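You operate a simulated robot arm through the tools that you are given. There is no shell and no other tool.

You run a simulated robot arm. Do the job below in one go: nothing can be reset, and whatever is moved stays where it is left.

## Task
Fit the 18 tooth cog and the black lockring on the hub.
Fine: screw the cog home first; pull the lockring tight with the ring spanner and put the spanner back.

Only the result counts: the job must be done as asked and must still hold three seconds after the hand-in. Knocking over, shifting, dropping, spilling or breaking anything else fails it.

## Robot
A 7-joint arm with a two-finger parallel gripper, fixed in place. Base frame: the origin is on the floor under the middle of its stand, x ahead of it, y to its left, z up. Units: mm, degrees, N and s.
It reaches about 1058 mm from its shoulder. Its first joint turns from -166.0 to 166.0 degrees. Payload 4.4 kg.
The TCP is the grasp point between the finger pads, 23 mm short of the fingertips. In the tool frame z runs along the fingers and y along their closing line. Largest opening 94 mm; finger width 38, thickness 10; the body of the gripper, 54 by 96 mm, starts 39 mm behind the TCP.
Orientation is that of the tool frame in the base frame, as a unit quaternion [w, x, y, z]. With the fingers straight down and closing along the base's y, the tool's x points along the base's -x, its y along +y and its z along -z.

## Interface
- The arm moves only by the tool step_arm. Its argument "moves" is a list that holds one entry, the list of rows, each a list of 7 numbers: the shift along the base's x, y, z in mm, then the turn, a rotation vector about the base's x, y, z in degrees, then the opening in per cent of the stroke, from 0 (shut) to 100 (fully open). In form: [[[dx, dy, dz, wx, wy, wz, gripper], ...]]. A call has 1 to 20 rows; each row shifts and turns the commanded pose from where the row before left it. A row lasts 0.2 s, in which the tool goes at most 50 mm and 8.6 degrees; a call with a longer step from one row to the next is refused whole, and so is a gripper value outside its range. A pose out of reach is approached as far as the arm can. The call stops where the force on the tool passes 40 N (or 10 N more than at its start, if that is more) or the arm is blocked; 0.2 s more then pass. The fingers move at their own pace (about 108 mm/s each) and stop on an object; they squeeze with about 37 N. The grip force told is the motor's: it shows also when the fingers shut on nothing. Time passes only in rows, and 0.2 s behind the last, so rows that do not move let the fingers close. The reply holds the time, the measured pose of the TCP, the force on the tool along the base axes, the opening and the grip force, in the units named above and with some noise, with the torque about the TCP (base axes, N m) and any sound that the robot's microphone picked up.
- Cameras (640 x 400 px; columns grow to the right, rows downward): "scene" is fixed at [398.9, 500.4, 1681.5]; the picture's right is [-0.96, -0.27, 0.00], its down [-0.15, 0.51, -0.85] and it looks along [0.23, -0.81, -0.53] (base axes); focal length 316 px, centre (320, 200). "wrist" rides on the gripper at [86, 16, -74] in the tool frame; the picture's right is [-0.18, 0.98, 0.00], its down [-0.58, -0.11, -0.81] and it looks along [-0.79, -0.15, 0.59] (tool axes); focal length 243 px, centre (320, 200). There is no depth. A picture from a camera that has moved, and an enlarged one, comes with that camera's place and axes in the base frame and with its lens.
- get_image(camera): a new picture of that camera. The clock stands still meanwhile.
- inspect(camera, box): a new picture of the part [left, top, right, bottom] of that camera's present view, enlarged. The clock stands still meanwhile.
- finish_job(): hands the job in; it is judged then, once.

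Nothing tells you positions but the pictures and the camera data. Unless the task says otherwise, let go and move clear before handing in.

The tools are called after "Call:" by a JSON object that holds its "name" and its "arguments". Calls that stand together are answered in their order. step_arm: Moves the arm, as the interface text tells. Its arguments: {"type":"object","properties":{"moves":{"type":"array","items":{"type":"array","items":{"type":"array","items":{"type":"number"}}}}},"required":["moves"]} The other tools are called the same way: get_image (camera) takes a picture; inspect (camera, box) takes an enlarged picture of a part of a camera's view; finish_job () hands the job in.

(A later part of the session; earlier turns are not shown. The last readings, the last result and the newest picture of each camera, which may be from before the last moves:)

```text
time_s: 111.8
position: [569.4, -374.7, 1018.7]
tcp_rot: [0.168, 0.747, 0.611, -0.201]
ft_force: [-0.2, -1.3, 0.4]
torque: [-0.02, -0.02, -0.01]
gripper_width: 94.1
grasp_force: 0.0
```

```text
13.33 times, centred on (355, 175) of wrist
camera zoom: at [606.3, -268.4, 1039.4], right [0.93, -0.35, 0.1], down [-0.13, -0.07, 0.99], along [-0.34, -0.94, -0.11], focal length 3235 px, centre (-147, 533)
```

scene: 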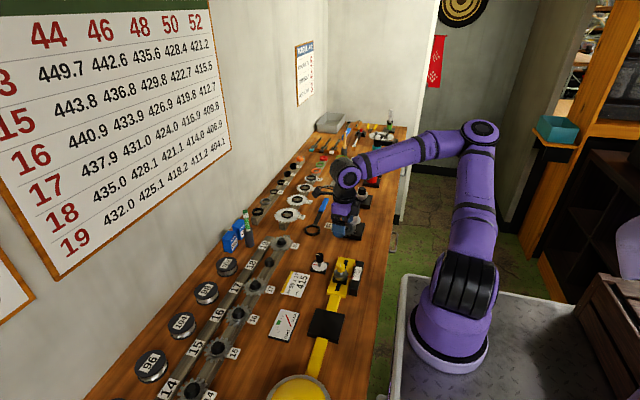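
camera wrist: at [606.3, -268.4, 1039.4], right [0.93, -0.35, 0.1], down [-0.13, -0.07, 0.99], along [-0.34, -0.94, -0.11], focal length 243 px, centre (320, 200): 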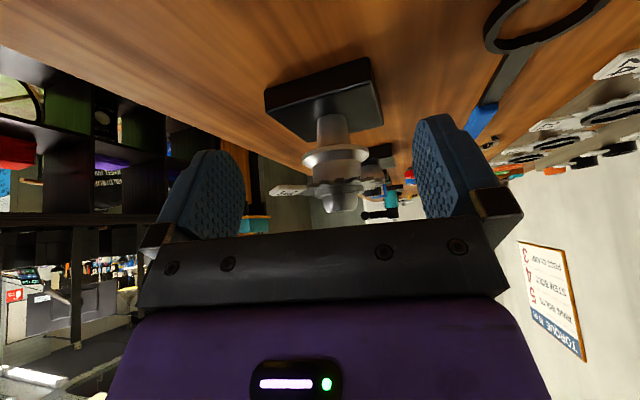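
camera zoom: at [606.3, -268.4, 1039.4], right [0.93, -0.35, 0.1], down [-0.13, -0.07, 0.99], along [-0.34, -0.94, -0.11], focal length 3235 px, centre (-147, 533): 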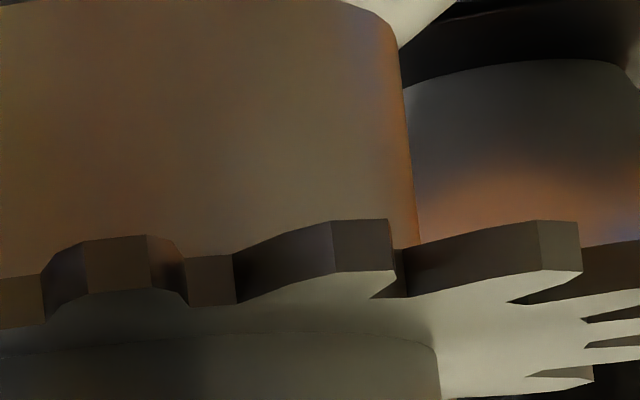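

Side view: boss top went from 1013.1 to about 1011.1 and the plate bottom is at about 1004, so the cog is essentially on the shoulder. I'll regrip at a fresh angle and turn clockwise again to confirm it is truly tight.

Call:
{"name": "step_arm", "arguments": {"moves": [[[0, 0, 30, 0, 0, 0, 100], [0, 0, 25, 0, 0, 0, 100], [-6.5, -35.5, 0, 7.85, -1.53, 0, 100], [-6.5, -35.5, 0, 7.85, -1.53, 0, 100], [-6.6, -35.6, 0, 7.85, -1.53, 0, 100], [0, 0, 0, 5.89, -1.14, 0, 100], [0, 0, 0, 0, 0, 8.5, 100], [0, 0, 0, 0, 0, 8.5, 100], [0, 0, 0, 0, 0, 8.5, 100], [0, 0, 0, 0, 0, 8.5, 100], [0, 0, 0, 0, 0, 8.5, 100], [0, 0, 0, 0, 0, 8.5, 100], [0, 0, 0, 0, 0, 8.5, 100], [0, 0, 0, 0, 0, 6.8, 100], [0, 0, 0, 0, 0, 0, 100]]]}}

Call:
{"name": "get_image", "arguments": {"camera": "wrist"}}

Call:
{"name": "inspect", "arguments": {"camera": "wrist", "box": [250, 40, 390, 180]}}

```text
time_s: 115.0
position: [549.9, -480.8, 1073.2]
tcp_rot: [0.004, 0.3, 0.954, 0.0]
ft_force: [0.4, 0.1, -0.6]
torque: [0.0, 0.03, 0.0]
gripper_width: 94.0
grasp_force: 0.1
```

```text
taken
camera wrist: at [486.9, -418.9, 1147.8], right [0.71, 0.7, 0.0], down [0.41, -0.42, 0.81], along [0.57, -0.58, -0.59], focal length 243 px, centre (320, 200)
```

wrist: 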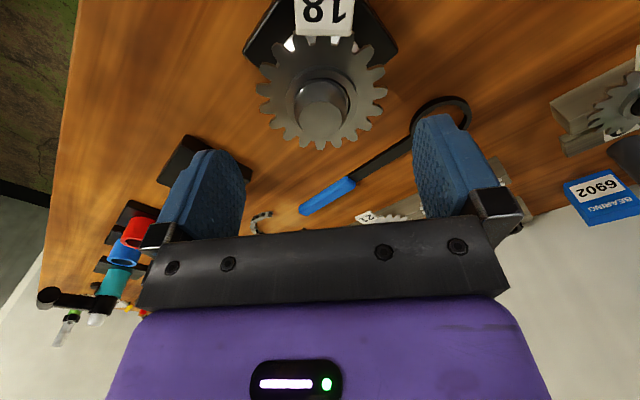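

```text
2.86 times, centred on (320, 110) of wrist
camera zoom: at [486.9, -418.9, 1147.8], right [0.71, 0.7, 0.0], down [0.41, -0.42, 0.81], along [0.57, -0.58, -0.59], focal length 693 px, centre (320, 457)
```

zoom: 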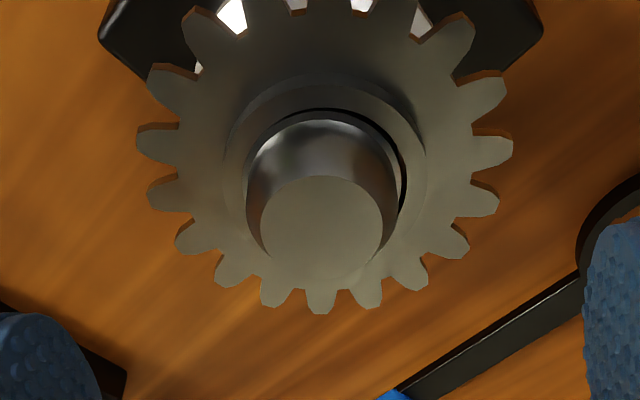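

Call:
{"name": "step_arm", "arguments": {"moves": [[[1, 0.2, -20, 0.14, 0.44, 0, 100], [0, 0, -20, 0, 0, 0, 100], [0, 0, -11.8, 0, 0, 0, 100], [0, 0, 0, 0, 0, 0, 100], [0, 0, 0, 0, 0, 0, 80], [0, 0, 0, 0, 0, 0, 60], [0, 0, 0, 0, 0, 0, 60], [0, 0, 0, 0, 0, 0, 60]]]}}

Call:
{"name": "get_image", "arguments": {"camera": "wrist"}}

Call:
{"name": "step_arm", "arguments": {"moves": [[[0, 0, 0, 0, 0, -4, 60], [0, 0, 0, 0, 0, -4, 60], [0, 0, 0, 0, 0, 0, 60]]]}}

Call:
{"name": "get_image", "arguments": {"camera": "wrist"}}

```text
time_s: 116.8
position: [552.9, -480.5, 1020.9]
tcp_rot: [-0.002, 0.301, 0.954, -0.001]
ft_force: [5.6, 7.1, -3.2]
torque: [0.12, -0.09, 0.32]
gripper_width: 74.4
grasp_force: 37.0
```

```text
taken
camera wrist: at [489.1, -418.7, 1096.0], right [0.71, 0.7, 0.0], down [0.42, -0.42, 0.81], along [0.56, -0.58, -0.59], focal length 243 px, centre (320, 200)
```

wrist: 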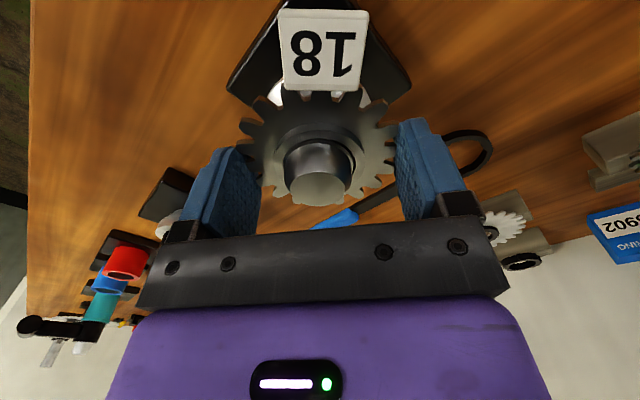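

```text
time_s: 117.6
position: [552.3, -480.0, 1022.9]
tcp_rot: [-0.001, 0.367, 0.93, 0.0]
ft_force: [4.4, 12.4, -4.3]
torque: [0.13, 0.02, 0.61]
gripper_width: 75.9
grasp_force: 37.3
```

```text
taken
camera wrist: at [498.2, -410.6, 1096.5], right [0.81, 0.59, 0.0], down [0.35, -0.48, 0.81], along [0.48, -0.65, -0.59], focal length 243 px, centre (320, 200)
```

wrist: 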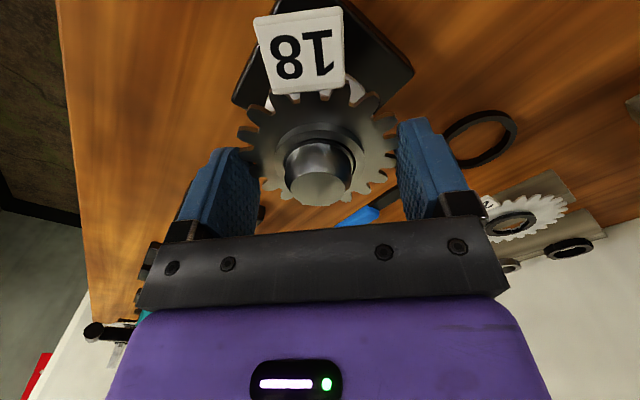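

The cog no longer turns with the gripper and the torque rises to 0.6 N·m, so it is home and tight. I release it, lift away and head for the black lockring at about (934, -455.5).

Call:
{"name": "step_arm", "arguments": {"moves": [[[0, 0, 0, 0, 0, 0, 100], [0, 0, 0, 0, 0, 0, 100], [0, 0, 35, 0, 0, 0, 100], [0, 0, 35, 0, 0, 8.5, 100], [0, 0, 0, 0, 0, 8.5, 100], [0, 0, 0, 0, 0, 8.5, 100], [0, 0, 0, 0, 0, 8.5, 100], [0, 0, 0, 0, 0, 8.5, 100], [40, 3, 0, 0, 0, 0.5, 100], [40, 3, 0, 0, 0, 0, 68], [40, 3, 0, 0, 0, 0, 68], [40, 3, 0, 0, 0, 0, 68], [40, 3, 0, 0, 0, 0, 68], [40, 3, 0, 0, 0, 0, 68], [40, 3, 0, 0, 0, 0, 68], [0, 0, 0, 0, 0, 0, 68], [0, 0, 0, 0, 0, 0, 68]]]}}

Call:
{"name": "get_image", "arguments": {"camera": "wrist"}}

Call:
{"name": "inspect", "arguments": {"camera": "scene", "box": [335, 185, 375, 225]}}

```text
time_s: 121.2
position: [831.0, -458.5, 1093.8]
tcp_rot: [0.0, 0.0, 1.0, 0.0]
ft_force: [0.4, -0.3, 0.1]
torque: [-0.03, -0.01, 0.01]
gripper_width: 63.9
grasp_force: 0.0
```

```text
taken
camera wrist: at [743.8, -443.4, 1167.7], right [0.18, 0.98, 0.0], down [0.58, -0.11, 0.81], along [0.79, -0.15, -0.59], focal length 243 px, centre (320, 200)
```

wrist: 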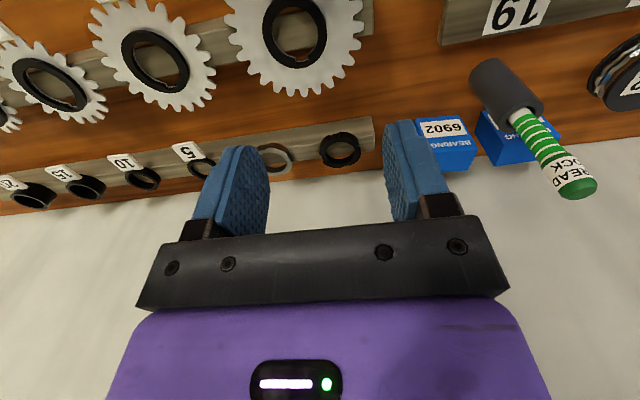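

```text
10.00 times, centred on (355, 205) of scene
camera zoom: at [398.9, 500.4, 1681.5], right [-0.96, -0.27, 0.0], down [-0.15, 0.51, -0.85], along [0.23, -0.81, -0.53], focal length 3165 px, centre (-30, 150)
```

zoom: 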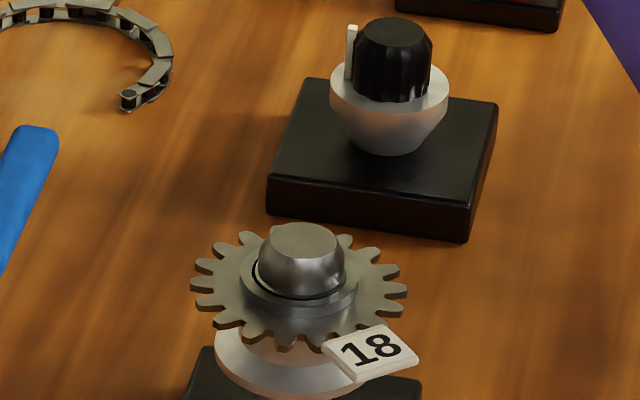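

Call:
{"name": "inspect", "arguments": {"camera": "wrist", "box": [260, 100, 390, 190]}}

Call:
{"name": "step_arm", "arguments": {"moves": [[[40, 0, 0, 0, 0, 0, 68], [40, 3, 0, 0, 0, 0, 68], [20, 0, 0, 0, 0, 0, 68], [0, 0, 0, 0, 0, 0, 68], [0, 0, 0, 0, 0, 0, 68]]]}}

Call:
{"name": "get_image", "arguments": {"camera": "wrist"}}

Call:
{"name": "inspect", "arguments": {"camera": "wrist", "box": [260, 40, 390, 130]}}

```text
4.44 times, centred on (325, 145) of wrist
camera zoom: at [743.8, -443.4, 1167.7], right [0.18, 0.98, 0.0], down [0.58, -0.11, 0.81], along [0.79, -0.15, -0.59], focal length 1078 px, centre (298, 444)
```

zoom: 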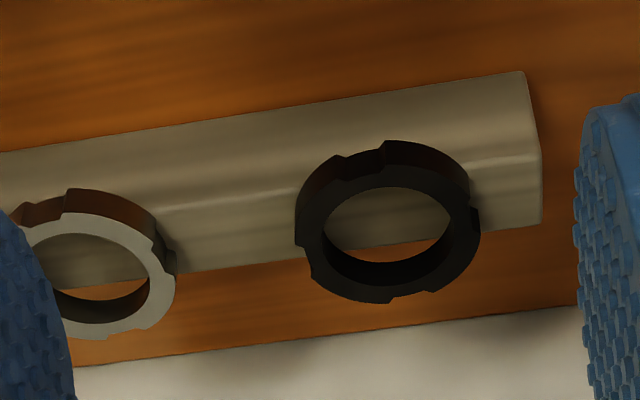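

```text
time_s: 122.4
position: [931.0, -455.2, 1092.8]
tcp_rot: [0.0, 0.001, 1.0, -0.001]
ft_force: [0.3, 0.4, -0.1]
torque: [0.02, -0.01, -0.01]
gripper_width: 64.0
grasp_force: 0.0
```

```text
taken
camera wrist: at [843.9, -440.6, 1167.5], right [0.18, 0.98, 0.0], down [0.58, -0.11, 0.81], along [0.79, -0.15, -0.59], focal length 243 px, centre (320, 200)
```

wrist: 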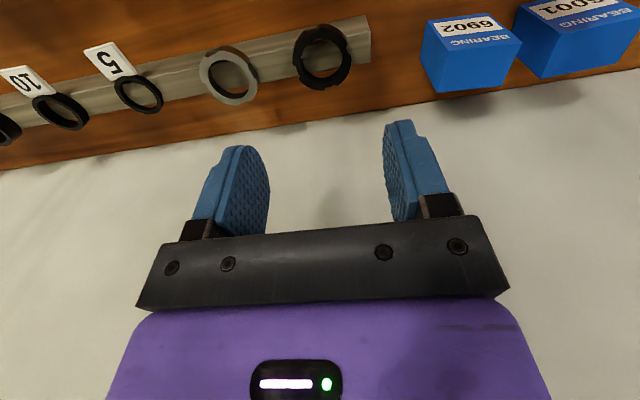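

```text
4.44 times, centred on (325, 85) of wrist
camera zoom: at [843.9, -440.6, 1167.5], right [0.18, 0.98, 0.0], down [0.58, -0.11, 0.81], along [0.79, -0.15, -0.59], focal length 1078 px, centre (298, 711)
```

zoom: 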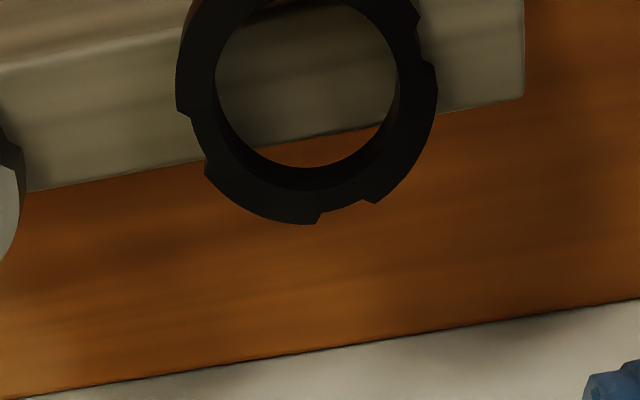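

Lockring located: centre (932.4, -455.7), ring from about z=957 to 967, rail top ≈955.5. I descend around it with the fingers part-open so the silver ring isn't touched.

Call:
{"name": "step_arm", "arguments": {"moves": [[[2.5, 0.9, -25, 0, 0, 0, 68], [0, 0, -25, 0, 0, 0, 68], [0, 0, -25, 0, 0, 0, 68], [0, 0, -25, 0, 0, 0, 68], [0, 0, -8, 0, 0, 0, 68], [0, 0, 0, 0, 0, 0, 68]]]}}

Call:
{"name": "get_image", "arguments": {"camera": "wrist"}}

Call:
{"name": "inspect", "arguments": {"camera": "wrist", "box": [230, 50, 410, 200]}}

Call:
{"name": "inspect", "arguments": {"camera": "scene", "box": [235, 190, 285, 230]}}

```text
time_s: 123.8
position: [933.2, -457.8, 985.1]
tcp_rot: [0.0, 0.001, 1.0, -0.001]
ft_force: [0.9, -0.8, 0.5]
torque: [-0.03, -0.02, 0.01]
gripper_width: 63.8
grasp_force: 0.2
```

```text
taken
camera wrist: at [845.8, -441.4, 1058.4], right [0.18, 0.98, 0.0], down [0.58, -0.11, 0.81], along [0.79, -0.15, -0.59], focal length 243 px, centre (320, 200)
```

wrist: 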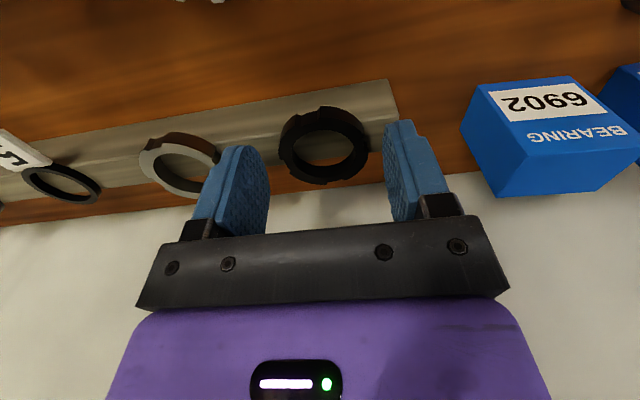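

```text
2.67 times, centred on (320, 125) of wrist
camera zoom: at [845.8, -441.4, 1058.4], right [0.18, 0.98, 0.0], down [0.58, -0.11, 0.81], along [0.79, -0.15, -0.59], focal length 647 px, centre (320, 400)
```

zoom: 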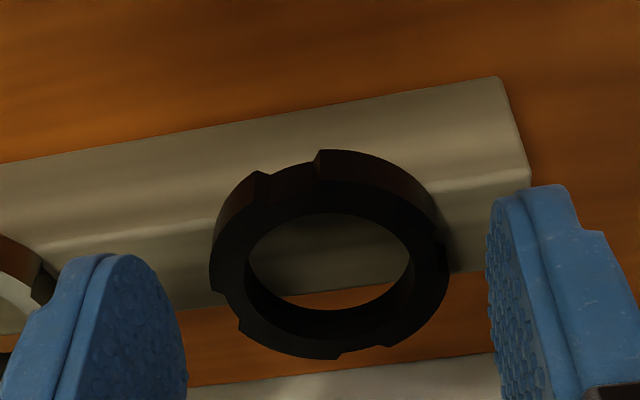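

```text
10.00 times, centred on (260, 210) of scene
camera zoom: at [398.9, 500.4, 1681.5], right [-0.96, -0.27, 0.0], down [-0.15, 0.51, -0.85], along [0.23, -0.81, -0.53], focal length 3165 px, centre (920, 100)
```

zoom: 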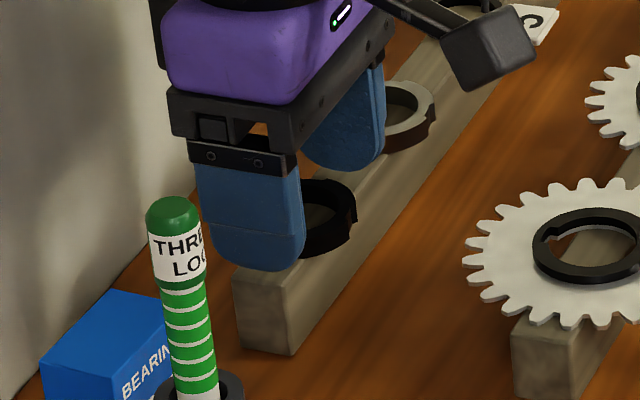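

Call:
{"name": "step_arm", "arguments": {"moves": [[[0.5, 1.9, 0, 0, 0, 0, 68], [0, 0, -2.5, 0, 0, 0, 68], [0, 0, -1.5, 0, 0, 0, 68], [0, 0, 0, 0, 0, 0, 68]]]}}

Call:
{"name": "inspect", "arguments": {"camera": "wrist", "box": [230, 50, 410, 200]}}

Call:
{"name": "inspect", "arguments": {"camera": "scene", "box": [245, 195, 275, 220]}}

```text
time_s: 124.8
position: [934.7, -454.0, 981.6]
tcp_rot: [0.001, 0.001, 1.0, -0.001]
ft_force: [0.7, 0.5, 0.3]
torque: [0.0, -0.02, 0.01]
gripper_width: 64.2
grasp_force: 0.0
```

```text
2.67 times, centred on (320, 125) of wrist
camera zoom: at [846.4, -439.3, 1054.6], right [0.18, 0.98, 0.0], down [0.58, -0.11, 0.81], along [0.79, -0.15, -0.59], focal length 647 px, centre (320, 400)
```

zoom: 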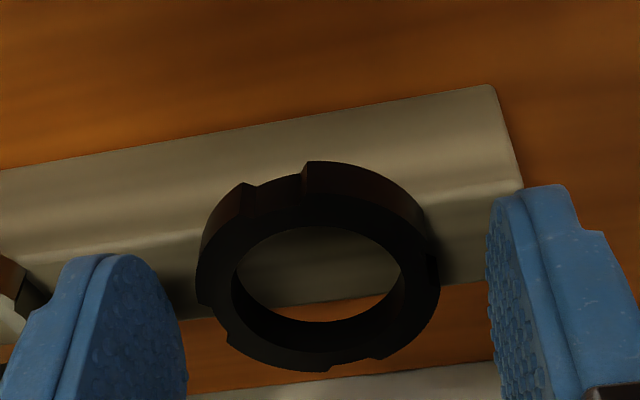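

```text
16.00 times, centred on (260, 208) of scene
camera zoom: at [398.9, 500.4, 1681.5], right [-0.96, -0.27, 0.0], down [-0.15, 0.51, -0.85], along [0.23, -0.81, -0.53], focal length 5063 px, centre (1280, 80)
```

zoom: 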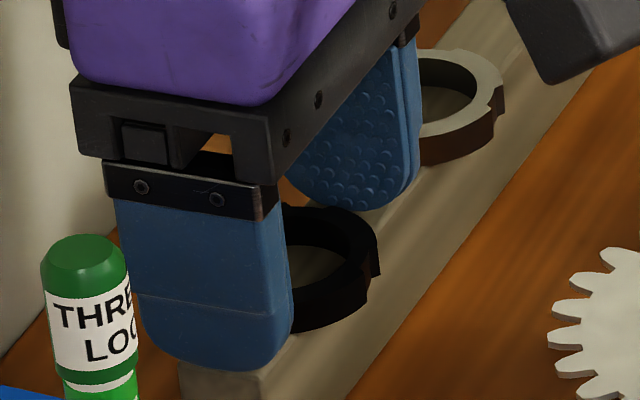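

Call:
{"name": "step_arm", "arguments": {"moves": [[[0, 0, -0.6, 0, 0, 0, 68], [0, 0, 0, 0, 0, 0, 55], [0, 0, 0, 0, 0, 0, 35], [0, 0, 0, 0, 0, 0, 30], [0, 0, 0, 0, 0, 0, 30]]]}}

Call:
{"name": "step_arm", "arguments": {"moves": [[[0, 0, 3, 0, 0, 0, 30], [0, 0, 10, 0, 0, 0, 30], [0, 0, 20, 0, 0, 0, 30], [0, 0, 30, 0, 0, 0, 30], [-10, 0, 40, 0, 0, 0, 30], [0, 0, 0, 0, 0, 0, 30]]]}}

Call:
{"name": "get_image", "arguments": {"camera": "wrist"}}

Call:
{"name": "inspect", "arguments": {"camera": "wrist", "box": [250, 80, 390, 200]}}

Call:
{"name": "inspect", "arguments": {"camera": "scene", "box": [235, 170, 305, 230]}}

```text
time_s: 126.0
position: [935.2, -452.9, 980.3]
tcp_rot: [0.0, 0.001, 1.0, -0.001]
ft_force: [-0.3, 0.3, 0.4]
torque: [0.01, 0.01, 0.01]
gripper_width: 44.3
grasp_force: 36.9
```

```text
time_s: 127.4
position: [924.1, -454.1, 1083.7]
tcp_rot: [-0.001, 0.0, 1.0, -0.001]
ft_force: [1.2, -1.2, 0.0]
torque: [0.0, 0.0, 0.03]
gripper_width: 44.4
grasp_force: 36.9
```

```text
taken
camera wrist: at [836.7, -439.1, 1158.0], right [0.18, 0.98, 0.0], down [0.58, -0.11, 0.81], along [0.79, -0.15, -0.59], focal length 243 px, centre (320, 200)
```

wrist: 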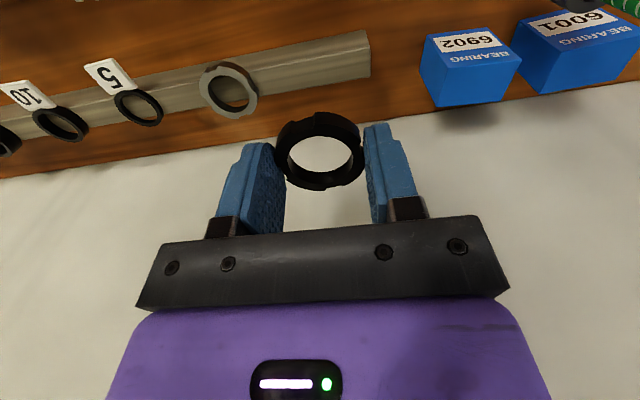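

```text
3.33 times, centred on (320, 140) of wrist
camera zoom: at [836.7, -439.1, 1158.0], right [0.18, 0.98, 0.0], down [0.58, -0.11, 0.81], along [0.79, -0.15, -0.59], focal length 809 px, centre (320, 400)
```

zoom: 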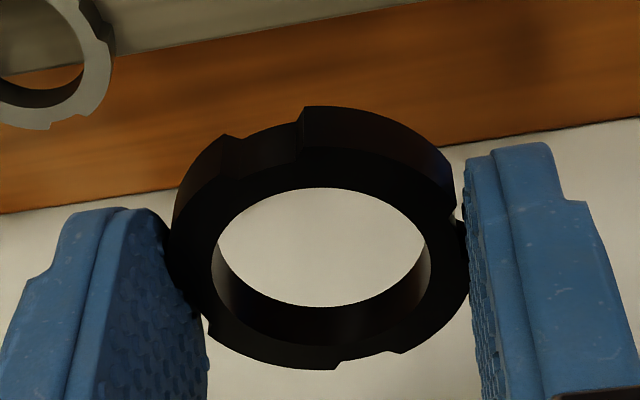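

```text
6.67 times, centred on (270, 200) of scene
camera zoom: at [398.9, 500.4, 1681.5], right [-0.96, -0.27, 0.0], down [-0.15, 0.51, -0.85], along [0.23, -0.81, -0.53], focal length 2110 px, centre (653, 200)
```

zoom: 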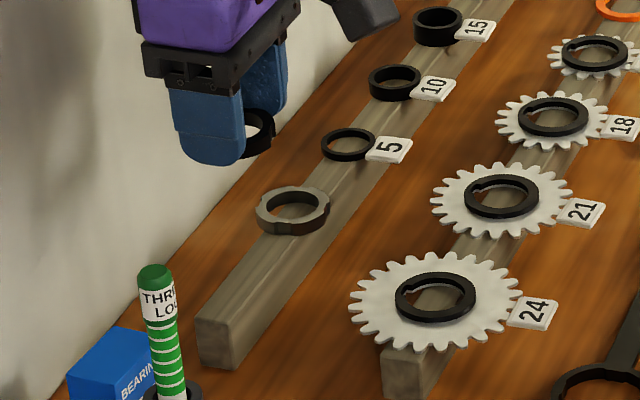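

I have the black lockring (44 mm grip). I carry it over to the hub and wind the wrist to -130° so I have a long counter-clockwise stroke, since a fixed-hub lockring normally has a left-hand thread.

Call:
{"name": "step_arm", "arguments": {"moves": [[[-40, 0, 10, 0, 0, 0, 30], [-46, -3.5, 0, 0, 0, 0, 30], [-46, -3.5, 0, 0, 0, 0, 30], [-46, -3.5, 0, 0, 0, 0, 30], [-46, -3.5, 0, 0, 0, 0, 30], [-46, -3.5, 0, 0, 0, 0, 30], [-46, -3.5, 0, 0, 0, 0, 30], [-46, -3.5, 0, 0, 0, 0, 30], [-11, -1, 0, 0, 0, 0, 30], [0, 0, 0, 0, 0, 0, 30], [0, 0, 0, 0, 0, 0, 30]]]}}

Call:
{"name": "get_image", "arguments": {"camera": "wrist"}}

Call:
{"name": "step_arm", "arguments": {"moves": [[[0, 0, 0, 0, 0, -8.5, 30], [0, 0, 0, 0, 0, -8.5, 30], [0, 0, 0, 0, 0, -8.5, 30], [0, 0, 0, 0, 0, -8.5, 30], [0, 0, 0, 0, 0, -8.5, 30], [0, 0, 0, 0, 0, -8.5, 30], [0, 0, 0, 0, 0, -8.5, 30], [0, 0, 0, 0, 0, -8.5, 30], [0, 0, 0, 0, 0, -8.5, 30], [0, 0, 0, 0, 0, -8.5, 30], [0, 0, 0, 0, 0, -8.5, 30], [0, 0, 0, 0, 0, -8.5, 30], [0, 0, 0, 0, 0, -8.5, 30], [0, 0, 0, 0, 0, -8.5, 30], [0, 0, 0, 0, 0, -8.5, 30], [0, 0, 0, 0, 0, -2.5, 30], [0, 0, 0, 0, 0, 0, 30], [0, 0, 0, 0, 0, 0, 30]]]}}

Call:
{"name": "get_image", "arguments": {"camera": "wrist"}}

```text
time_s: 129.8
position: [549.8, -479.3, 1092.9]
tcp_rot: [-0.001, 0.001, 1.0, -0.001]
ft_force: [0.8, 0.3, -0.3]
torque: [-0.02, 0.01, 0.01]
gripper_width: 44.4
grasp_force: 36.9
```

```text
taken
camera wrist: at [462.9, -463.8, 1166.7], right [0.18, 0.98, 0.0], down [0.58, -0.11, 0.81], along [0.79, -0.15, -0.59], focal length 243 px, centre (320, 200)
```

wrist: 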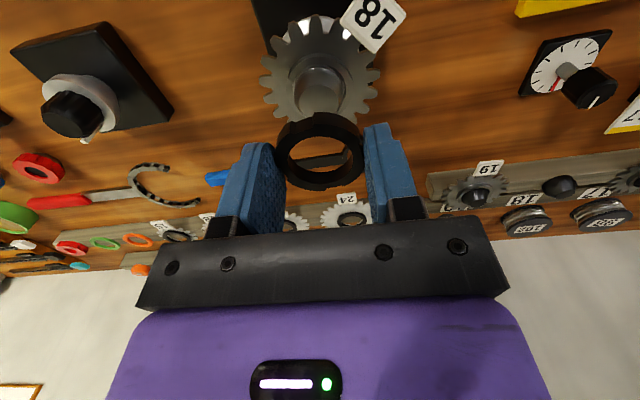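

```text
time_s: 133.6
position: [551.5, -480.0, 1093.1]
tcp_rot: [0.0, 0.906, 0.422, -0.001]
ft_force: [-0.1, 0.5, -0.1]
torque: [0.02, 0.02, 0.01]
gripper_width: 44.3
grasp_force: 37.4
```

```text
taken
camera wrist: at [617.9, -425.0, 1167.2], right [0.63, -0.77, 0.0], down [-0.46, -0.38, 0.81], along [-0.62, -0.51, -0.59], focal length 243 px, centre (320, 200)
```

wrist: 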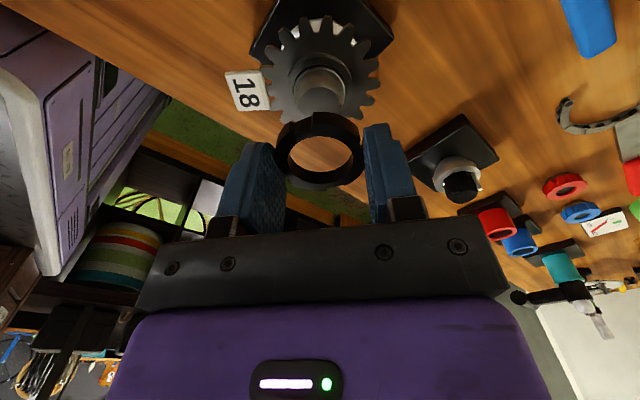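

Call:
{"name": "step_arm", "arguments": {"moves": [[[-0.9, -0.1, -15, 0, 0, 0, 30], [0, 0, -15, 0, 0, 0, 30], [0, 0, -8, 0, 0, 0, 30], [0, 0, 0, 0, 0, 0, 30]]]}}

Call:
{"name": "get_image", "arguments": {"camera": "wrist"}}

Call:
{"name": "inspect", "arguments": {"camera": "wrist", "box": [250, 80, 390, 200]}}

```text
time_s: 134.6
position: [550.0, -479.1, 1055.3]
tcp_rot: [-0.001, 0.906, 0.423, -0.001]
ft_force: [-0.1, -0.6, 1.2]
torque: [0.0, -0.05, -0.03]
gripper_width: 44.2
grasp_force: 37.1
```

```text
taken
camera wrist: at [616.9, -425.5, 1128.8], right [0.63, -0.77, 0.0], down [-0.46, -0.38, 0.81], along [-0.62, -0.51, -0.59], focal length 243 px, centre (320, 200)
```

wrist: 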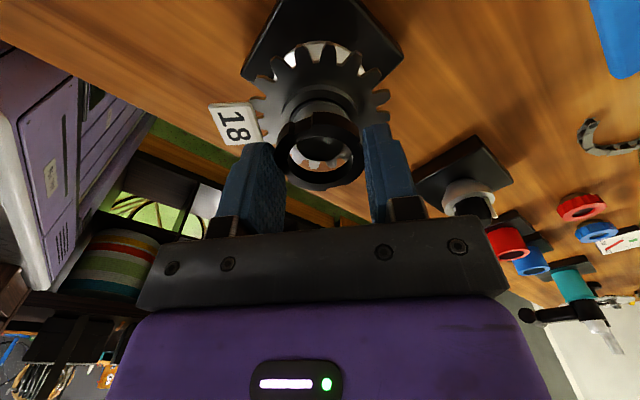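

```text
3.33 times, centred on (320, 140) of wrist
camera zoom: at [616.9, -425.5, 1128.8], right [0.63, -0.77, 0.0], down [-0.46, -0.38, 0.81], along [-0.62, -0.51, -0.59], focal length 809 px, centre (320, 400)
```

zoom: 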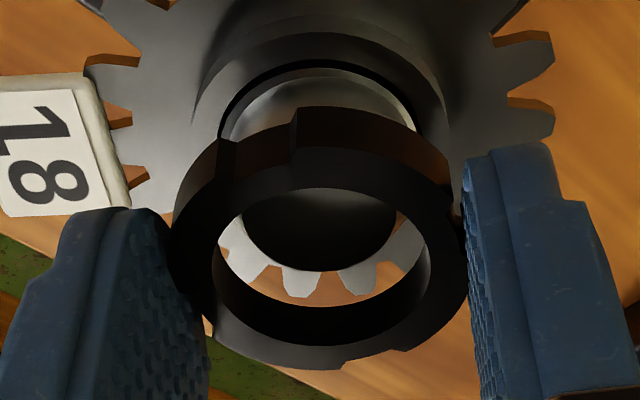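

Call:
{"name": "step_arm", "arguments": {"moves": [[[0, 0.2, -4, 0, 0, 0, 30], [0, 0, -4, 0, 0, 0, 30], [0, 0, -2, 0, 0, 0, 30], [0, 0, 0, 0, 0, 0, 30]]]}}

Call:
{"name": "get_image", "arguments": {"camera": "wrist"}}

Call:
{"name": "inspect", "arguments": {"camera": "wrist", "box": [250, 80, 390, 200]}}

```text
time_s: 135.6
position: [549.3, -480.4, 1044.7]
tcp_rot: [-0.001, 0.906, 0.422, -0.001]
ft_force: [0.4, -0.1, -0.1]
torque: [0.02, 0.02, 0.02]
gripper_width: 43.9
grasp_force: 36.8
```

```text
taken
camera wrist: at [616.8, -425.1, 1118.8], right [0.63, -0.77, 0.0], down [-0.46, -0.38, 0.81], along [-0.62, -0.51, -0.59], focal length 243 px, centre (320, 200)
```

wrist: 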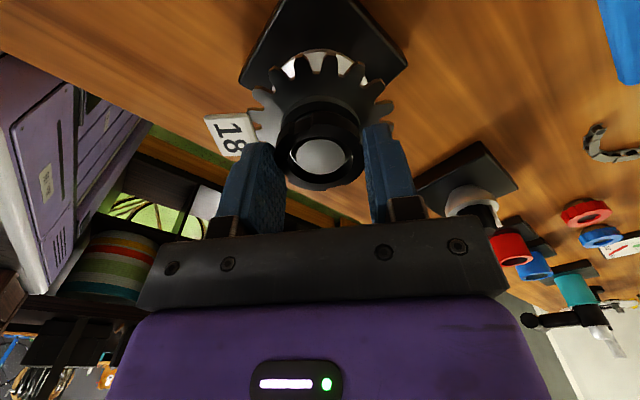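

```text
3.33 times, centred on (320, 140) of wrist
camera zoom: at [616.8, -425.1, 1118.8], right [0.63, -0.77, 0.0], down [-0.46, -0.38, 0.81], along [-0.62, -0.51, -0.59], focal length 809 px, centre (320, 400)
```

zoom: 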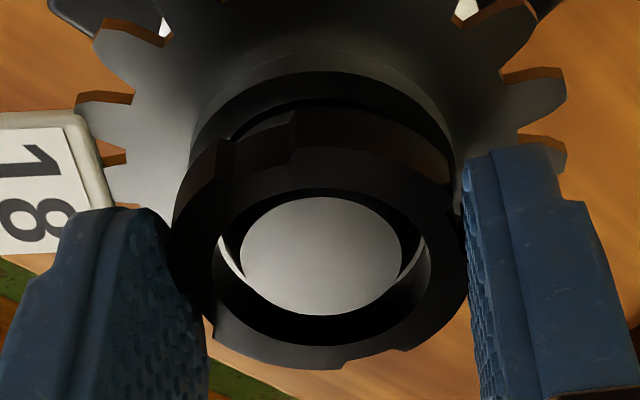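

Call:
{"name": "step_arm", "arguments": {"moves": [[[0, 0, -2, 0, 0, 0, 30], [0, 0, -2, 0, 0, 0, 30], [0, 0, -1, 0, 0, 0, 30], [0, 0, 0, 0, 0, 0, 30]]]}}

Call:
{"name": "step_arm", "arguments": {"moves": [[[0, 0, -0.7, 0, 0, 0, 30], [0, 0, -0.7, 0, 0, 0, 30], [0, 0, 0, 0, 0, 0, 30]]]}}

Call:
{"name": "step_arm", "arguments": {"moves": [[[0, 0, -0.7, 0, 0, 0, 30], [0, 0, -0.5, 0, 0, 0, 30], [0, 0, 0, 0, 0, 0, 30]]]}}

```text
time_s: 136.6
position: [550.0, -479.3, 1041.0]
tcp_rot: [-0.001, 0.906, 0.423, -0.001]
ft_force: [0.1, 0.0, 1.2]
torque: [0.02, -0.01, -0.03]
gripper_width: 43.9
grasp_force: 37.1
```

```text
time_s: 137.4
position: [550.3, -479.6, 1037.7]
tcp_rot: [-0.001, 0.906, 0.423, 0.0]
ft_force: [0.2, -0.5, 0.3]
torque: [0.02, -0.04, -0.04]
gripper_width: 44.1
grasp_force: 37.0
```

```text
time_s: 138.2
position: [549.4, -479.1, 1037.4]
tcp_rot: [-0.001, 0.906, 0.423, -0.001]
ft_force: [0.6, 0.4, 0.7]
torque: [-0.01, -0.01, -0.01]
gripper_width: 44.1
grasp_force: 36.7
```

Call:
{"name": "step_arm", "arguments": {"moves": [[[0, 0, -0.6, 0, 0, 0, 30], [0, 0, 0, 0, 0, 0, 30]]]}}

Call:
{"name": "step_arm", "arguments": {"moves": [[[0, 0, -0.6, 0, 0, 0, 30], [0, 0, 0, 0, 0, 0, 30]]]}}

Call:
{"name": "inspect", "arguments": {"camera": "wrist", "box": [250, 80, 390, 200]}}

```text
time_s: 138.8
position: [550.4, -479.2, 1037.5]
tcp_rot: [0.0, 0.906, 0.423, 0.0]
ft_force: [0.7, -0.7, 3.1]
torque: [-0.01, -0.05, -0.02]
gripper_width: 43.9
grasp_force: 36.8
```

```text
time_s: 139.4
position: [550.1, -480.5, 1037.2]
tcp_rot: [-0.001, 0.906, 0.423, 0.0]
ft_force: [1.3, 2.2, 15.7]
torque: [0.08, -0.17, -0.03]
gripper_width: 43.8
grasp_force: 36.7
```

```text
3.33 times, centred on (320, 140) of wrist
camera zoom: at [616.5, -424.8, 1110.9], right [0.63, -0.77, 0.0], down [-0.46, -0.38, 0.81], along [-0.62, -0.51, -0.59], focal length 809 px, centre (320, 400)
```

zoom: 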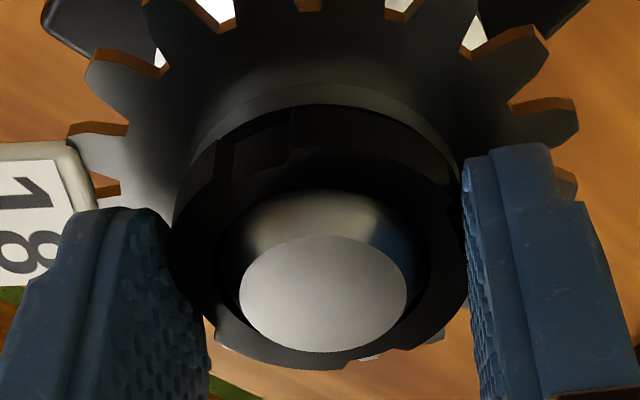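

Contact 3 mm above the seat, just like the cog's thread start. I try counter-clockwise (left-hand thread) first and then test by a gentle pull.

Call:
{"name": "step_arm", "arguments": {"moves": [[[0, 0, 0, 0, 0, 8, 30], [0, 0, 0, 0, 0, 8, 30], [0, 0, 0, 0, 0, 8, 30], [0, 0, 0, 0, 0, 8, 30], [0, 0, 0, 0, 0, 8, 30], [0, 0, 0, 0, 0, 0, 30]]]}}

Call:
{"name": "step_arm", "arguments": {"moves": [[[0, 0, 0.5, 0, 0, 0, 30], [0, 0, 0.5, 0, 0, 0, 30], [0, 0, 0, 0, 0, 0, 30]]]}}

Call:
{"name": "get_image", "arguments": {"camera": "wrist"}}

```text
time_s: 140.8
position: [550.3, -479.5, 1037.5]
tcp_rot: [-0.001, 0.707, 0.707, 0.0]
ft_force: [0.8, -4.6, 21.4]
torque: [-0.14, -0.01, 0.02]
gripper_width: 44.1
grasp_force: 37.3
```

```text
time_s: 141.6
position: [549.2, -479.8, 1037.0]
tcp_rot: [-0.002, 0.708, 0.706, 0.0]
ft_force: [-2.2, -8.5, 4.6]
torque: [-0.2, 0.01, -0.03]
gripper_width: 43.9
grasp_force: 37.1
```

```text
taken
camera wrist: at [565.0, -394.2, 1111.1], right [0.98, -0.19, 0.0], down [-0.11, -0.58, 0.81], along [-0.15, -0.79, -0.59], focal length 243 px, centre (320, 200)
```

wrist: 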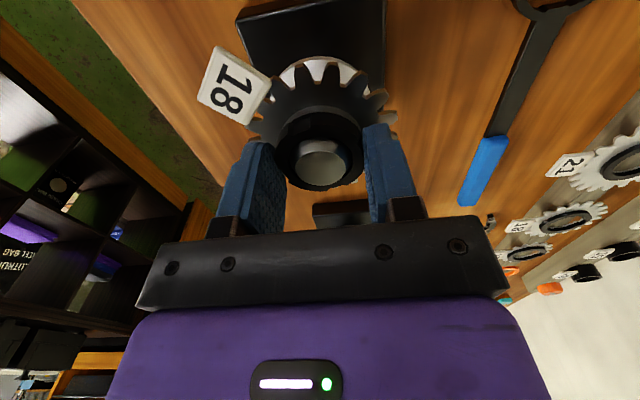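

Call:
{"name": "step_arm", "arguments": {"moves": [[[0, -0.3, 0.5, 0, 0, 0, 30], [0, 0, 0.3, 0, 0, 0, 30], [0, 0, 0, 0, 0, 0, 30]]]}}

Call:
{"name": "inspect", "arguments": {"camera": "wrist", "box": [250, 80, 390, 200]}}

```text
time_s: 142.4
position: [549.7, -478.2, 1037.3]
tcp_rot: [-0.002, 0.708, 0.706, 0.0]
ft_force: [-3.2, -5.5, -14.9]
torque: [-0.09, 0.08, -0.03]
gripper_width: 44.0
grasp_force: 36.8
```

```text
3.33 times, centred on (320, 140) of wrist
camera zoom: at [565.1, -394.2, 1111.3], right [0.98, -0.18, 0.0], down [-0.11, -0.58, 0.81], along [-0.15, -0.79, -0.59], focal length 809 px, centre (320, 400)
```

zoom: 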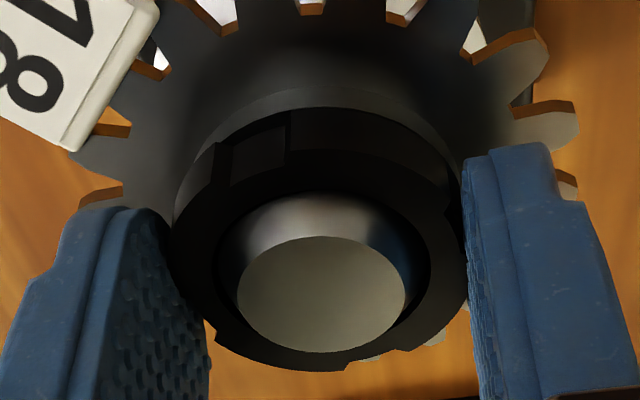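

The ring is now held axially (15 N pull doesn't lift it), so counter-clockwise has caught the thread. I ease off and continue counter-clockwise.

Call:
{"name": "step_arm", "arguments": {"moves": [[[0, 0, -0.6, 0, 0, 0, 30], [0, 0, -0.02, 0, 0, 8.5, 30], [0, 0, -0.02, 0, 0, 8.5, 30], [0, 0, -0.02, 0, 0, 8.5, 30], [0, 0, -0.02, 0, 0, 8.5, 30], [0, 0, -0.02, 0, 0, 8.5, 30], [0, 0, -0.02, 0, 0, 8.5, 30], [0, 0, -0.02, 0, 0, 8.5, 30], [0, 0, -0.02, 0, 0, 8.5, 30], [0, 0, -0.02, 0, 0, 8.5, 30], [0, 0, 0, 0, 0, 0, 30]]]}}

Call:
{"name": "get_image", "arguments": {"camera": "wrist"}}

Call:
{"name": "inspect", "arguments": {"camera": "wrist", "box": [250, 80, 390, 200]}}

```text
time_s: 144.8
position: [550.1, -479.8, 1037.1]
tcp_rot: [0.0, 0.118, 0.993, 0.0]
ft_force: [-18.3, -4.0, -12.2]
torque: [-0.1, 0.45, -0.01]
gripper_width: 44.1
grasp_force: 36.9
```

```text
taken
camera wrist: at [467.8, -445.3, 1111.4], right [0.41, 0.91, 0.0], down [0.54, -0.24, 0.81], along [0.74, -0.33, -0.59], focal length 243 px, centre (320, 200)
```

wrist: 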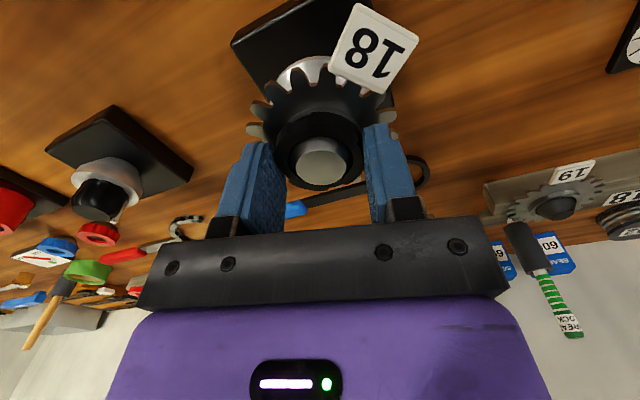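

```text
3.33 times, centred on (320, 140) of wrist
camera zoom: at [467.8, -445.3, 1111.4], right [0.41, 0.91, 0.0], down [0.54, -0.24, 0.81], along [0.74, -0.33, -0.59], focal length 809 px, centre (320, 400)
```

zoom: 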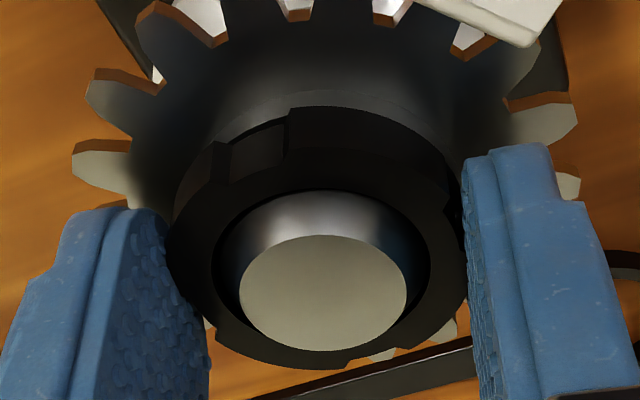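

Call:
{"name": "step_arm", "arguments": {"moves": [[[-0.7, -0.15, -0.4, 0, 0, 0, 30], [0, 0, 0, 0, 0, 0, 30]]]}}

Call:
{"name": "step_arm", "arguments": {"moves": [[[0, 0, -0.02, 0, 0, 8.5, 30], [0, 0, -0.02, 0, 0, 8.5, 30], [0, 0, -0.02, 0, 0, 8.5, 30], [0, 0, -0.02, 0, 0, 8.5, 30], [0, 0, -0.02, 0, 0, 8.5, 30], [0, 0, -0.02, 0, 0, 8.5, 30], [0, 0, -0.02, 0, 0, 8.5, 30], [0, 0, -0.02, 0, 0, 8.5, 30], [0, 0, -0.02, 0, 0, 8.5, 30], [0, 0, 0, 0, 0, 0, 30]]]}}

Call:
{"name": "inspect", "arguments": {"camera": "wrist", "box": [250, 80, 390, 200]}}

```text
time_s: 145.4
position: [550.4, -479.8, 1036.6]
tcp_rot: [-0.001, 0.118, 0.993, 0.0]
ft_force: [-12.3, -6.3, -4.8]
torque: [-0.15, 0.29, -0.06]
gripper_width: 43.9
grasp_force: 37.1
```

```text
time_s: 147.6
position: [550.5, -481.8, 1037.2]
tcp_rot: [0.001, -0.523, 0.852, 0.0]
ft_force: [4.6, -17.8, 0.8]
torque: [-0.39, -0.08, 0.05]
gripper_width: 43.9
grasp_force: 37.0
```

```text
3.33 times, centred on (320, 140) of wrist
camera zoom: at [495.0, -551.4, 1111.2], right [-0.79, 0.61, 0.0], down [0.36, 0.47, 0.81], along [0.49, 0.64, -0.59], focal length 809 px, centre (320, 400)
```

zoom: 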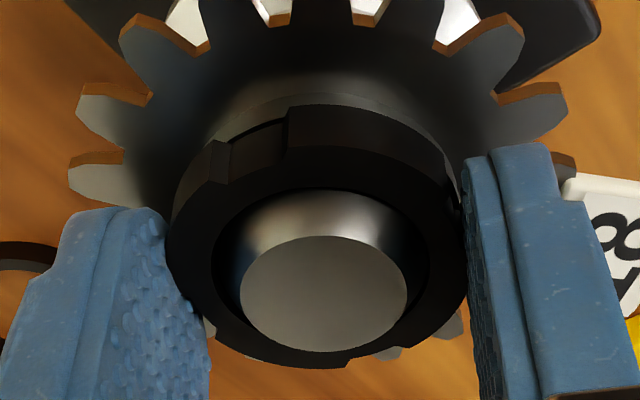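

Call:
{"name": "step_arm", "arguments": {"moves": [[[0.2, -0.7, -0.05, 0, 0, 0, 30], [0.107, 0.024, -0.02, 0, 0, 8.5, 30], [0.102, 0.04, -0.02, 0, 0, 8.5, 30], [0.095, 0.055, -0.02, 0, 0, 8.5, 30], [0.086, 0.068, -0.02, 0, 0, 8.5, 30], [0.075, 0.08, -0.02, 0, 0, 8.5, 30], [0.062, 0.09, -0.02, 0, 0, 8.5, 30], [0, 0, 0, 0, 0, 0, 30]]]}}

Call:
{"name": "step_arm", "arguments": {"moves": [[[0.048, 0.099, -0.02, 0, 0, 8.5, 30], [0.033, 0.105, -0.02, 0, 0, 8.5, 30], [0.017, 0.109, -0.02, 0, 0, 8.5, 30], [0, 0.11, -0.02, 0, 0, 8.5, 30], [-0.015, 0.109, -0.02, 0, 0, 8.5, 30], [-0.03, 0.106, -0.02, 0, 0, 8.5, 30], [-0.046, 0.1, -0.02, 0, 0, 8.5, 30], [0, 0, 0, 0, 0, 0, 30]]]}}

Call:
{"name": "get_image", "arguments": {"camera": "wrist"}}

Call:
{"name": "inspect", "arguments": {"camera": "wrist", "box": [250, 80, 390, 200]}}

```text
time_s: 149.4
position: [550.0, -479.6, 1037.8]
tcp_rot: [-0.001, 0.839, -0.544, 0.0]
ft_force: [6.7, -9.7, 8.7]
torque: [-0.22, -0.09, 0.08]
gripper_width: 43.9
grasp_force: 37.2
```

```text
time_s: 151.2
position: [551.1, -479.7, 1036.3]
tcp_rot: [-0.001, 0.998, -0.055, 0.001]
ft_force: [11.5, -9.9, 6.9]
torque: [-0.26, -0.25, 0.08]
gripper_width: 43.7
grasp_force: 36.8
```

```text
taken
camera wrist: at [633.3, -506.4, 1110.8], right [-0.29, -0.96, 0.0], down [-0.57, 0.17, 0.81], along [-0.77, 0.24, -0.59], focal length 243 px, centre (320, 200)
```

wrist: 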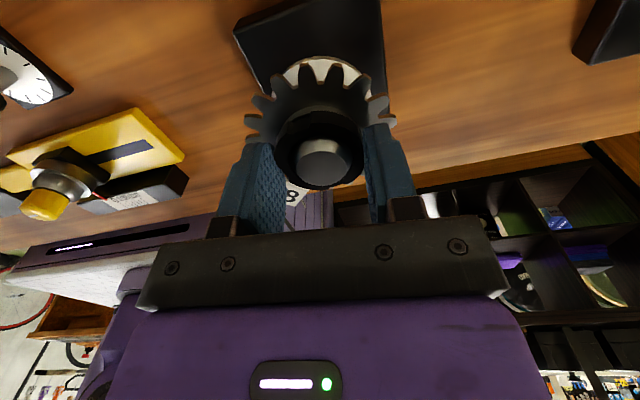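

```text
3.33 times, centred on (320, 140) of wrist
camera zoom: at [633.3, -506.4, 1110.8], right [-0.29, -0.96, 0.0], down [-0.57, 0.17, 0.81], along [-0.77, 0.24, -0.59], focal length 809 px, centre (320, 400)
```

zoom: 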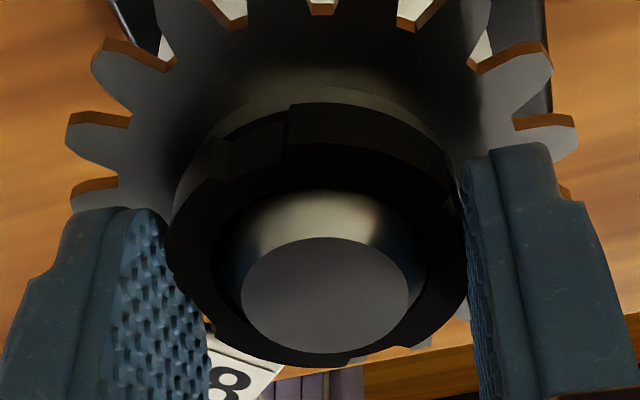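

The ring has slid down about 0.8 mm relative to the fingers over 303°, confirming the left-hand thread. I release, wind back to -130° and take another counter-clockwise stroke.

Call:
{"name": "step_arm", "arguments": {"moves": [[[0, 0, 0, 0, 0, 0, 68], [0, 0, 0, 0, 0, 0, 68], [0, 0, 30, 0, 0, 0, 68], [0, 0, 0, 0, 0, -8.5, 68], [0, 0, 0, 0, 0, -8.5, 68], [0, 0, 0, 0, 0, -8.5, 68], [0, 0, 0, 0, 0, -8.5, 68], [0, 0, 0, 0, 0, -8.5, 68], [0, 0, 0, 0, 0, -8.5, 68], [0, 0, 0, 0, 0, -8.5, 68], [0, 0, 0, 0, 0, -8.5, 68], [0, 0, 0, 0, 0, -8.5, 68], [0, 0, 0, 0, 0, -8.5, 68], [0, 0, 0, 0, 0, -8.5, 68], [0, 0, 0, 0, 0, -8.5, 68], [0, 0, 0, 0, 0, -8.5, 68], [0, 0, 0, 0, 0, -8.5, 68], [0, 0, 0, 0, 0, -8.5, 68], [0, 0, 0, 0, 0, -8.5, 68], [0, 0, 0, 0, 0, -8.5, 68]]]}}

Call:
{"name": "inspect", "arguments": {"camera": "scene", "box": [335, 185, 375, 225]}}

Call:
{"name": "step_arm", "arguments": {"moves": [[[0, 0, 0, 0, 0, -8.5, 68], [0, 0, 0, 0, 0, -8.5, 68], [0, 0, 0, 0, 0, -8.5, 68], [0, 0, 0, 0, 0, -8.5, 68], [0, 0, 0, 0, 0, -8.5, 68], [0, 0, 0, 0, 0, -8.5, 68], [0, 0, 0, 0, 0, -8.5, 68], [0, 0, 0, 0, 0, -8.5, 68], [0, 0, 0, 0, 0, -8.5, 68], [0, 0, 0, 0, 0, -8.5, 68], [0, 0, 0, 0, 0, -8.5, 68], [0, 0, 0, 0, 0, -8.5, 68], [0, 0, 0, 0, 0, -8.5, 68], [0, 0, 0, 0, 0, -8.5, 68], [0, 0, 0, 0, 0, -8.5, 68], [0, 0, 0, 0, 0, -8.5, 68], [0, 0, 0, 0, 0, -8.5, 68], [0, 0, 0, 0, 0, -8.5, 68], [0, 0, 0, 0, 0, 0, 68]]]}}

Call:
{"name": "get_image", "arguments": {"camera": "wrist"}}

Call:
{"name": "inspect", "arguments": {"camera": "wrist", "box": [250, 60, 390, 180]}}

```text
time_s: 155.4
position: [550.1, -479.9, 1066.0]
tcp_rot: [-0.001, -0.25, 0.968, -0.001]
ft_force: [-0.3, 0.0, -0.2]
torque: [0.03, 0.01, -0.04]
gripper_width: 63.7
grasp_force: 0.0
```

```text
10.00 times, centred on (355, 205) of scene
camera zoom: at [398.9, 500.4, 1681.5], right [-0.96, -0.27, 0.0], down [-0.15, 0.51, -0.85], along [0.23, -0.81, -0.53], focal length 3165 px, centre (-30, 150)
```

zoom: 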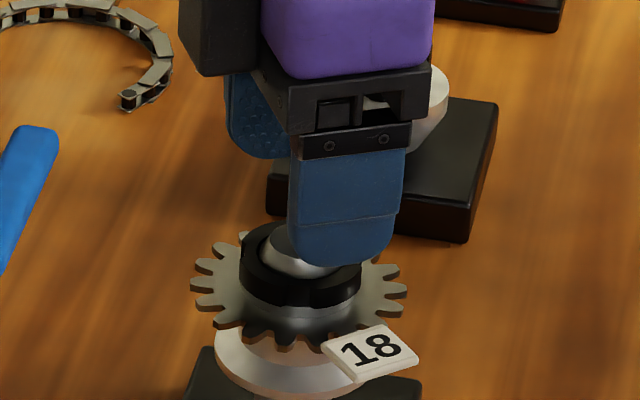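

```text
time_s: 159.4
position: [550.1, -479.3, 1066.7]
tcp_rot: [-0.001, 0.883, 0.469, 0.0]
ft_force: [-0.4, 0.5, -0.3]
torque: [0.0, -0.01, 0.0]
gripper_width: 64.0
grasp_force: 0.0
```

```text
taken
camera wrist: at [610.9, -418.2, 1140.9], right [0.71, -0.7, 0.0], down [-0.42, -0.42, 0.81], along [-0.57, -0.57, -0.59], focal length 243 px, centre (320, 200)
```

wrist: 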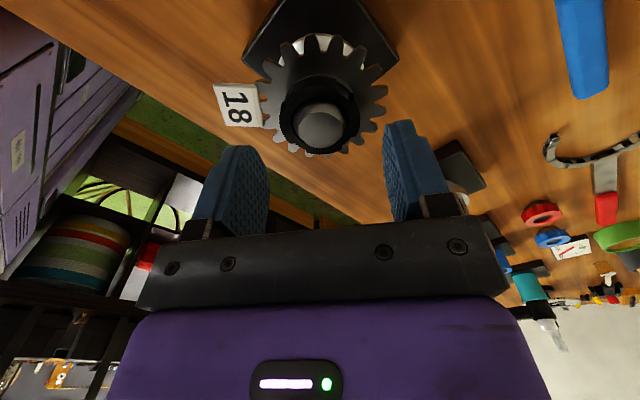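

```text
3.33 times, centred on (320, 120) of wrist
camera zoom: at [610.9, -418.2, 1140.9], right [0.71, -0.7, 0.0], down [-0.42, -0.42, 0.81], along [-0.57, -0.57, -0.59], focal length 809 px, centre (320, 467)
```

zoom: 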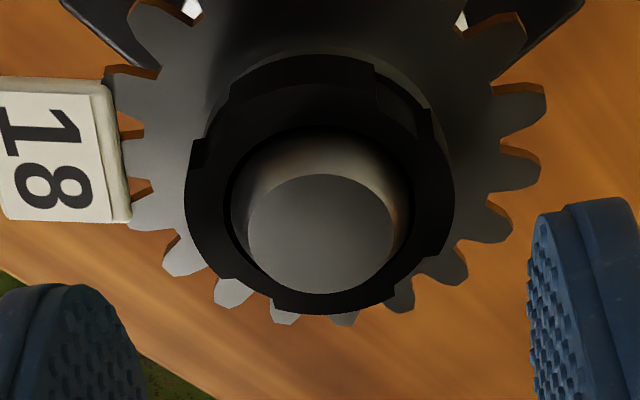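

Call:
{"name": "step_arm", "arguments": {"moves": [[[-0.3, -0.5, -15, 0, 0, 0, 68], [0, 0, -13, 0, 0, 0, 68], [0, 0, -3.2, 0, 0, 0, 68], [0, 0, 0, 0, 0, 0, 68], [0, 0, 0, 0, 0, 0, 45], [0, 0, 0, 0, 0, 0, 30], [0, 0, 0, 0, 0, 0, 30], [0, 0, 0, 0, 0, 0, 30]]]}}

Call:
{"name": "get_image", "arguments": {"camera": "wrist"}}

Call:
{"name": "inspect", "arguments": {"camera": "wrist", "box": [250, 80, 390, 200]}}

```text
time_s: 161.2
position: [549.7, -480.4, 1035.7]
tcp_rot: [-0.001, 0.884, 0.468, 0.0]
ft_force: [-0.6, 0.1, 6.1]
torque: [-0.03, 0.02, -0.04]
gripper_width: 44.2
grasp_force: 36.9
```

```text
taken
camera wrist: at [610.5, -418.4, 1110.2], right [0.71, -0.7, 0.0], down [-0.42, -0.42, 0.81], along [-0.57, -0.57, -0.59], focal length 243 px, centre (320, 200)
```

wrist: 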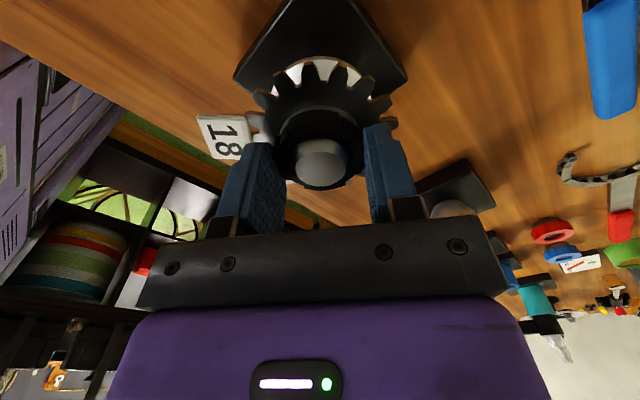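

```text
3.33 times, centred on (320, 140) of wrist
camera zoom: at [610.5, -418.4, 1110.2], right [0.71, -0.7, 0.0], down [-0.42, -0.42, 0.81], along [-0.57, -0.57, -0.59], focal length 809 px, centre (320, 400)
```

zoom: 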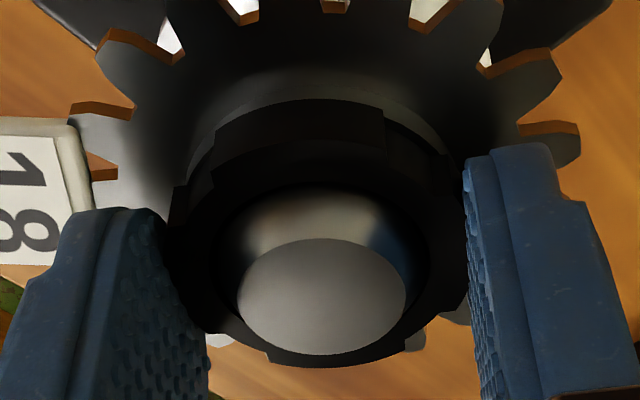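

Call:
{"name": "step_arm", "arguments": {"moves": [[[0, 0, 0.3, 0, 0, 8.5, 30], [0, 0, 0, 0, 0, 8.5, 30], [0, 0, 0, 0, 0, 8.5, 30], [0, 0, 0, 0, 0, 8.5, 30], [0, 0, 0, 0, 0, 8.5, 30], [0, 0, 0, 0, 0, 8.5, 30], [0, 0, 0, 0, 0, 8.5, 30], [0, 0, 0, 0, 0, 8.5, 30], [0, 0, 0, 0, 0, 0, 30]]]}}

```text
time_s: 163.2
position: [550.6, -480.1, 1036.2]
tcp_rot: [0.0, 0.468, 0.884, -0.002]
ft_force: [1.8, -0.2, 2.9]
torque: [0.07, 0.04, 0.08]
gripper_width: 44.6
grasp_force: 37.5
```

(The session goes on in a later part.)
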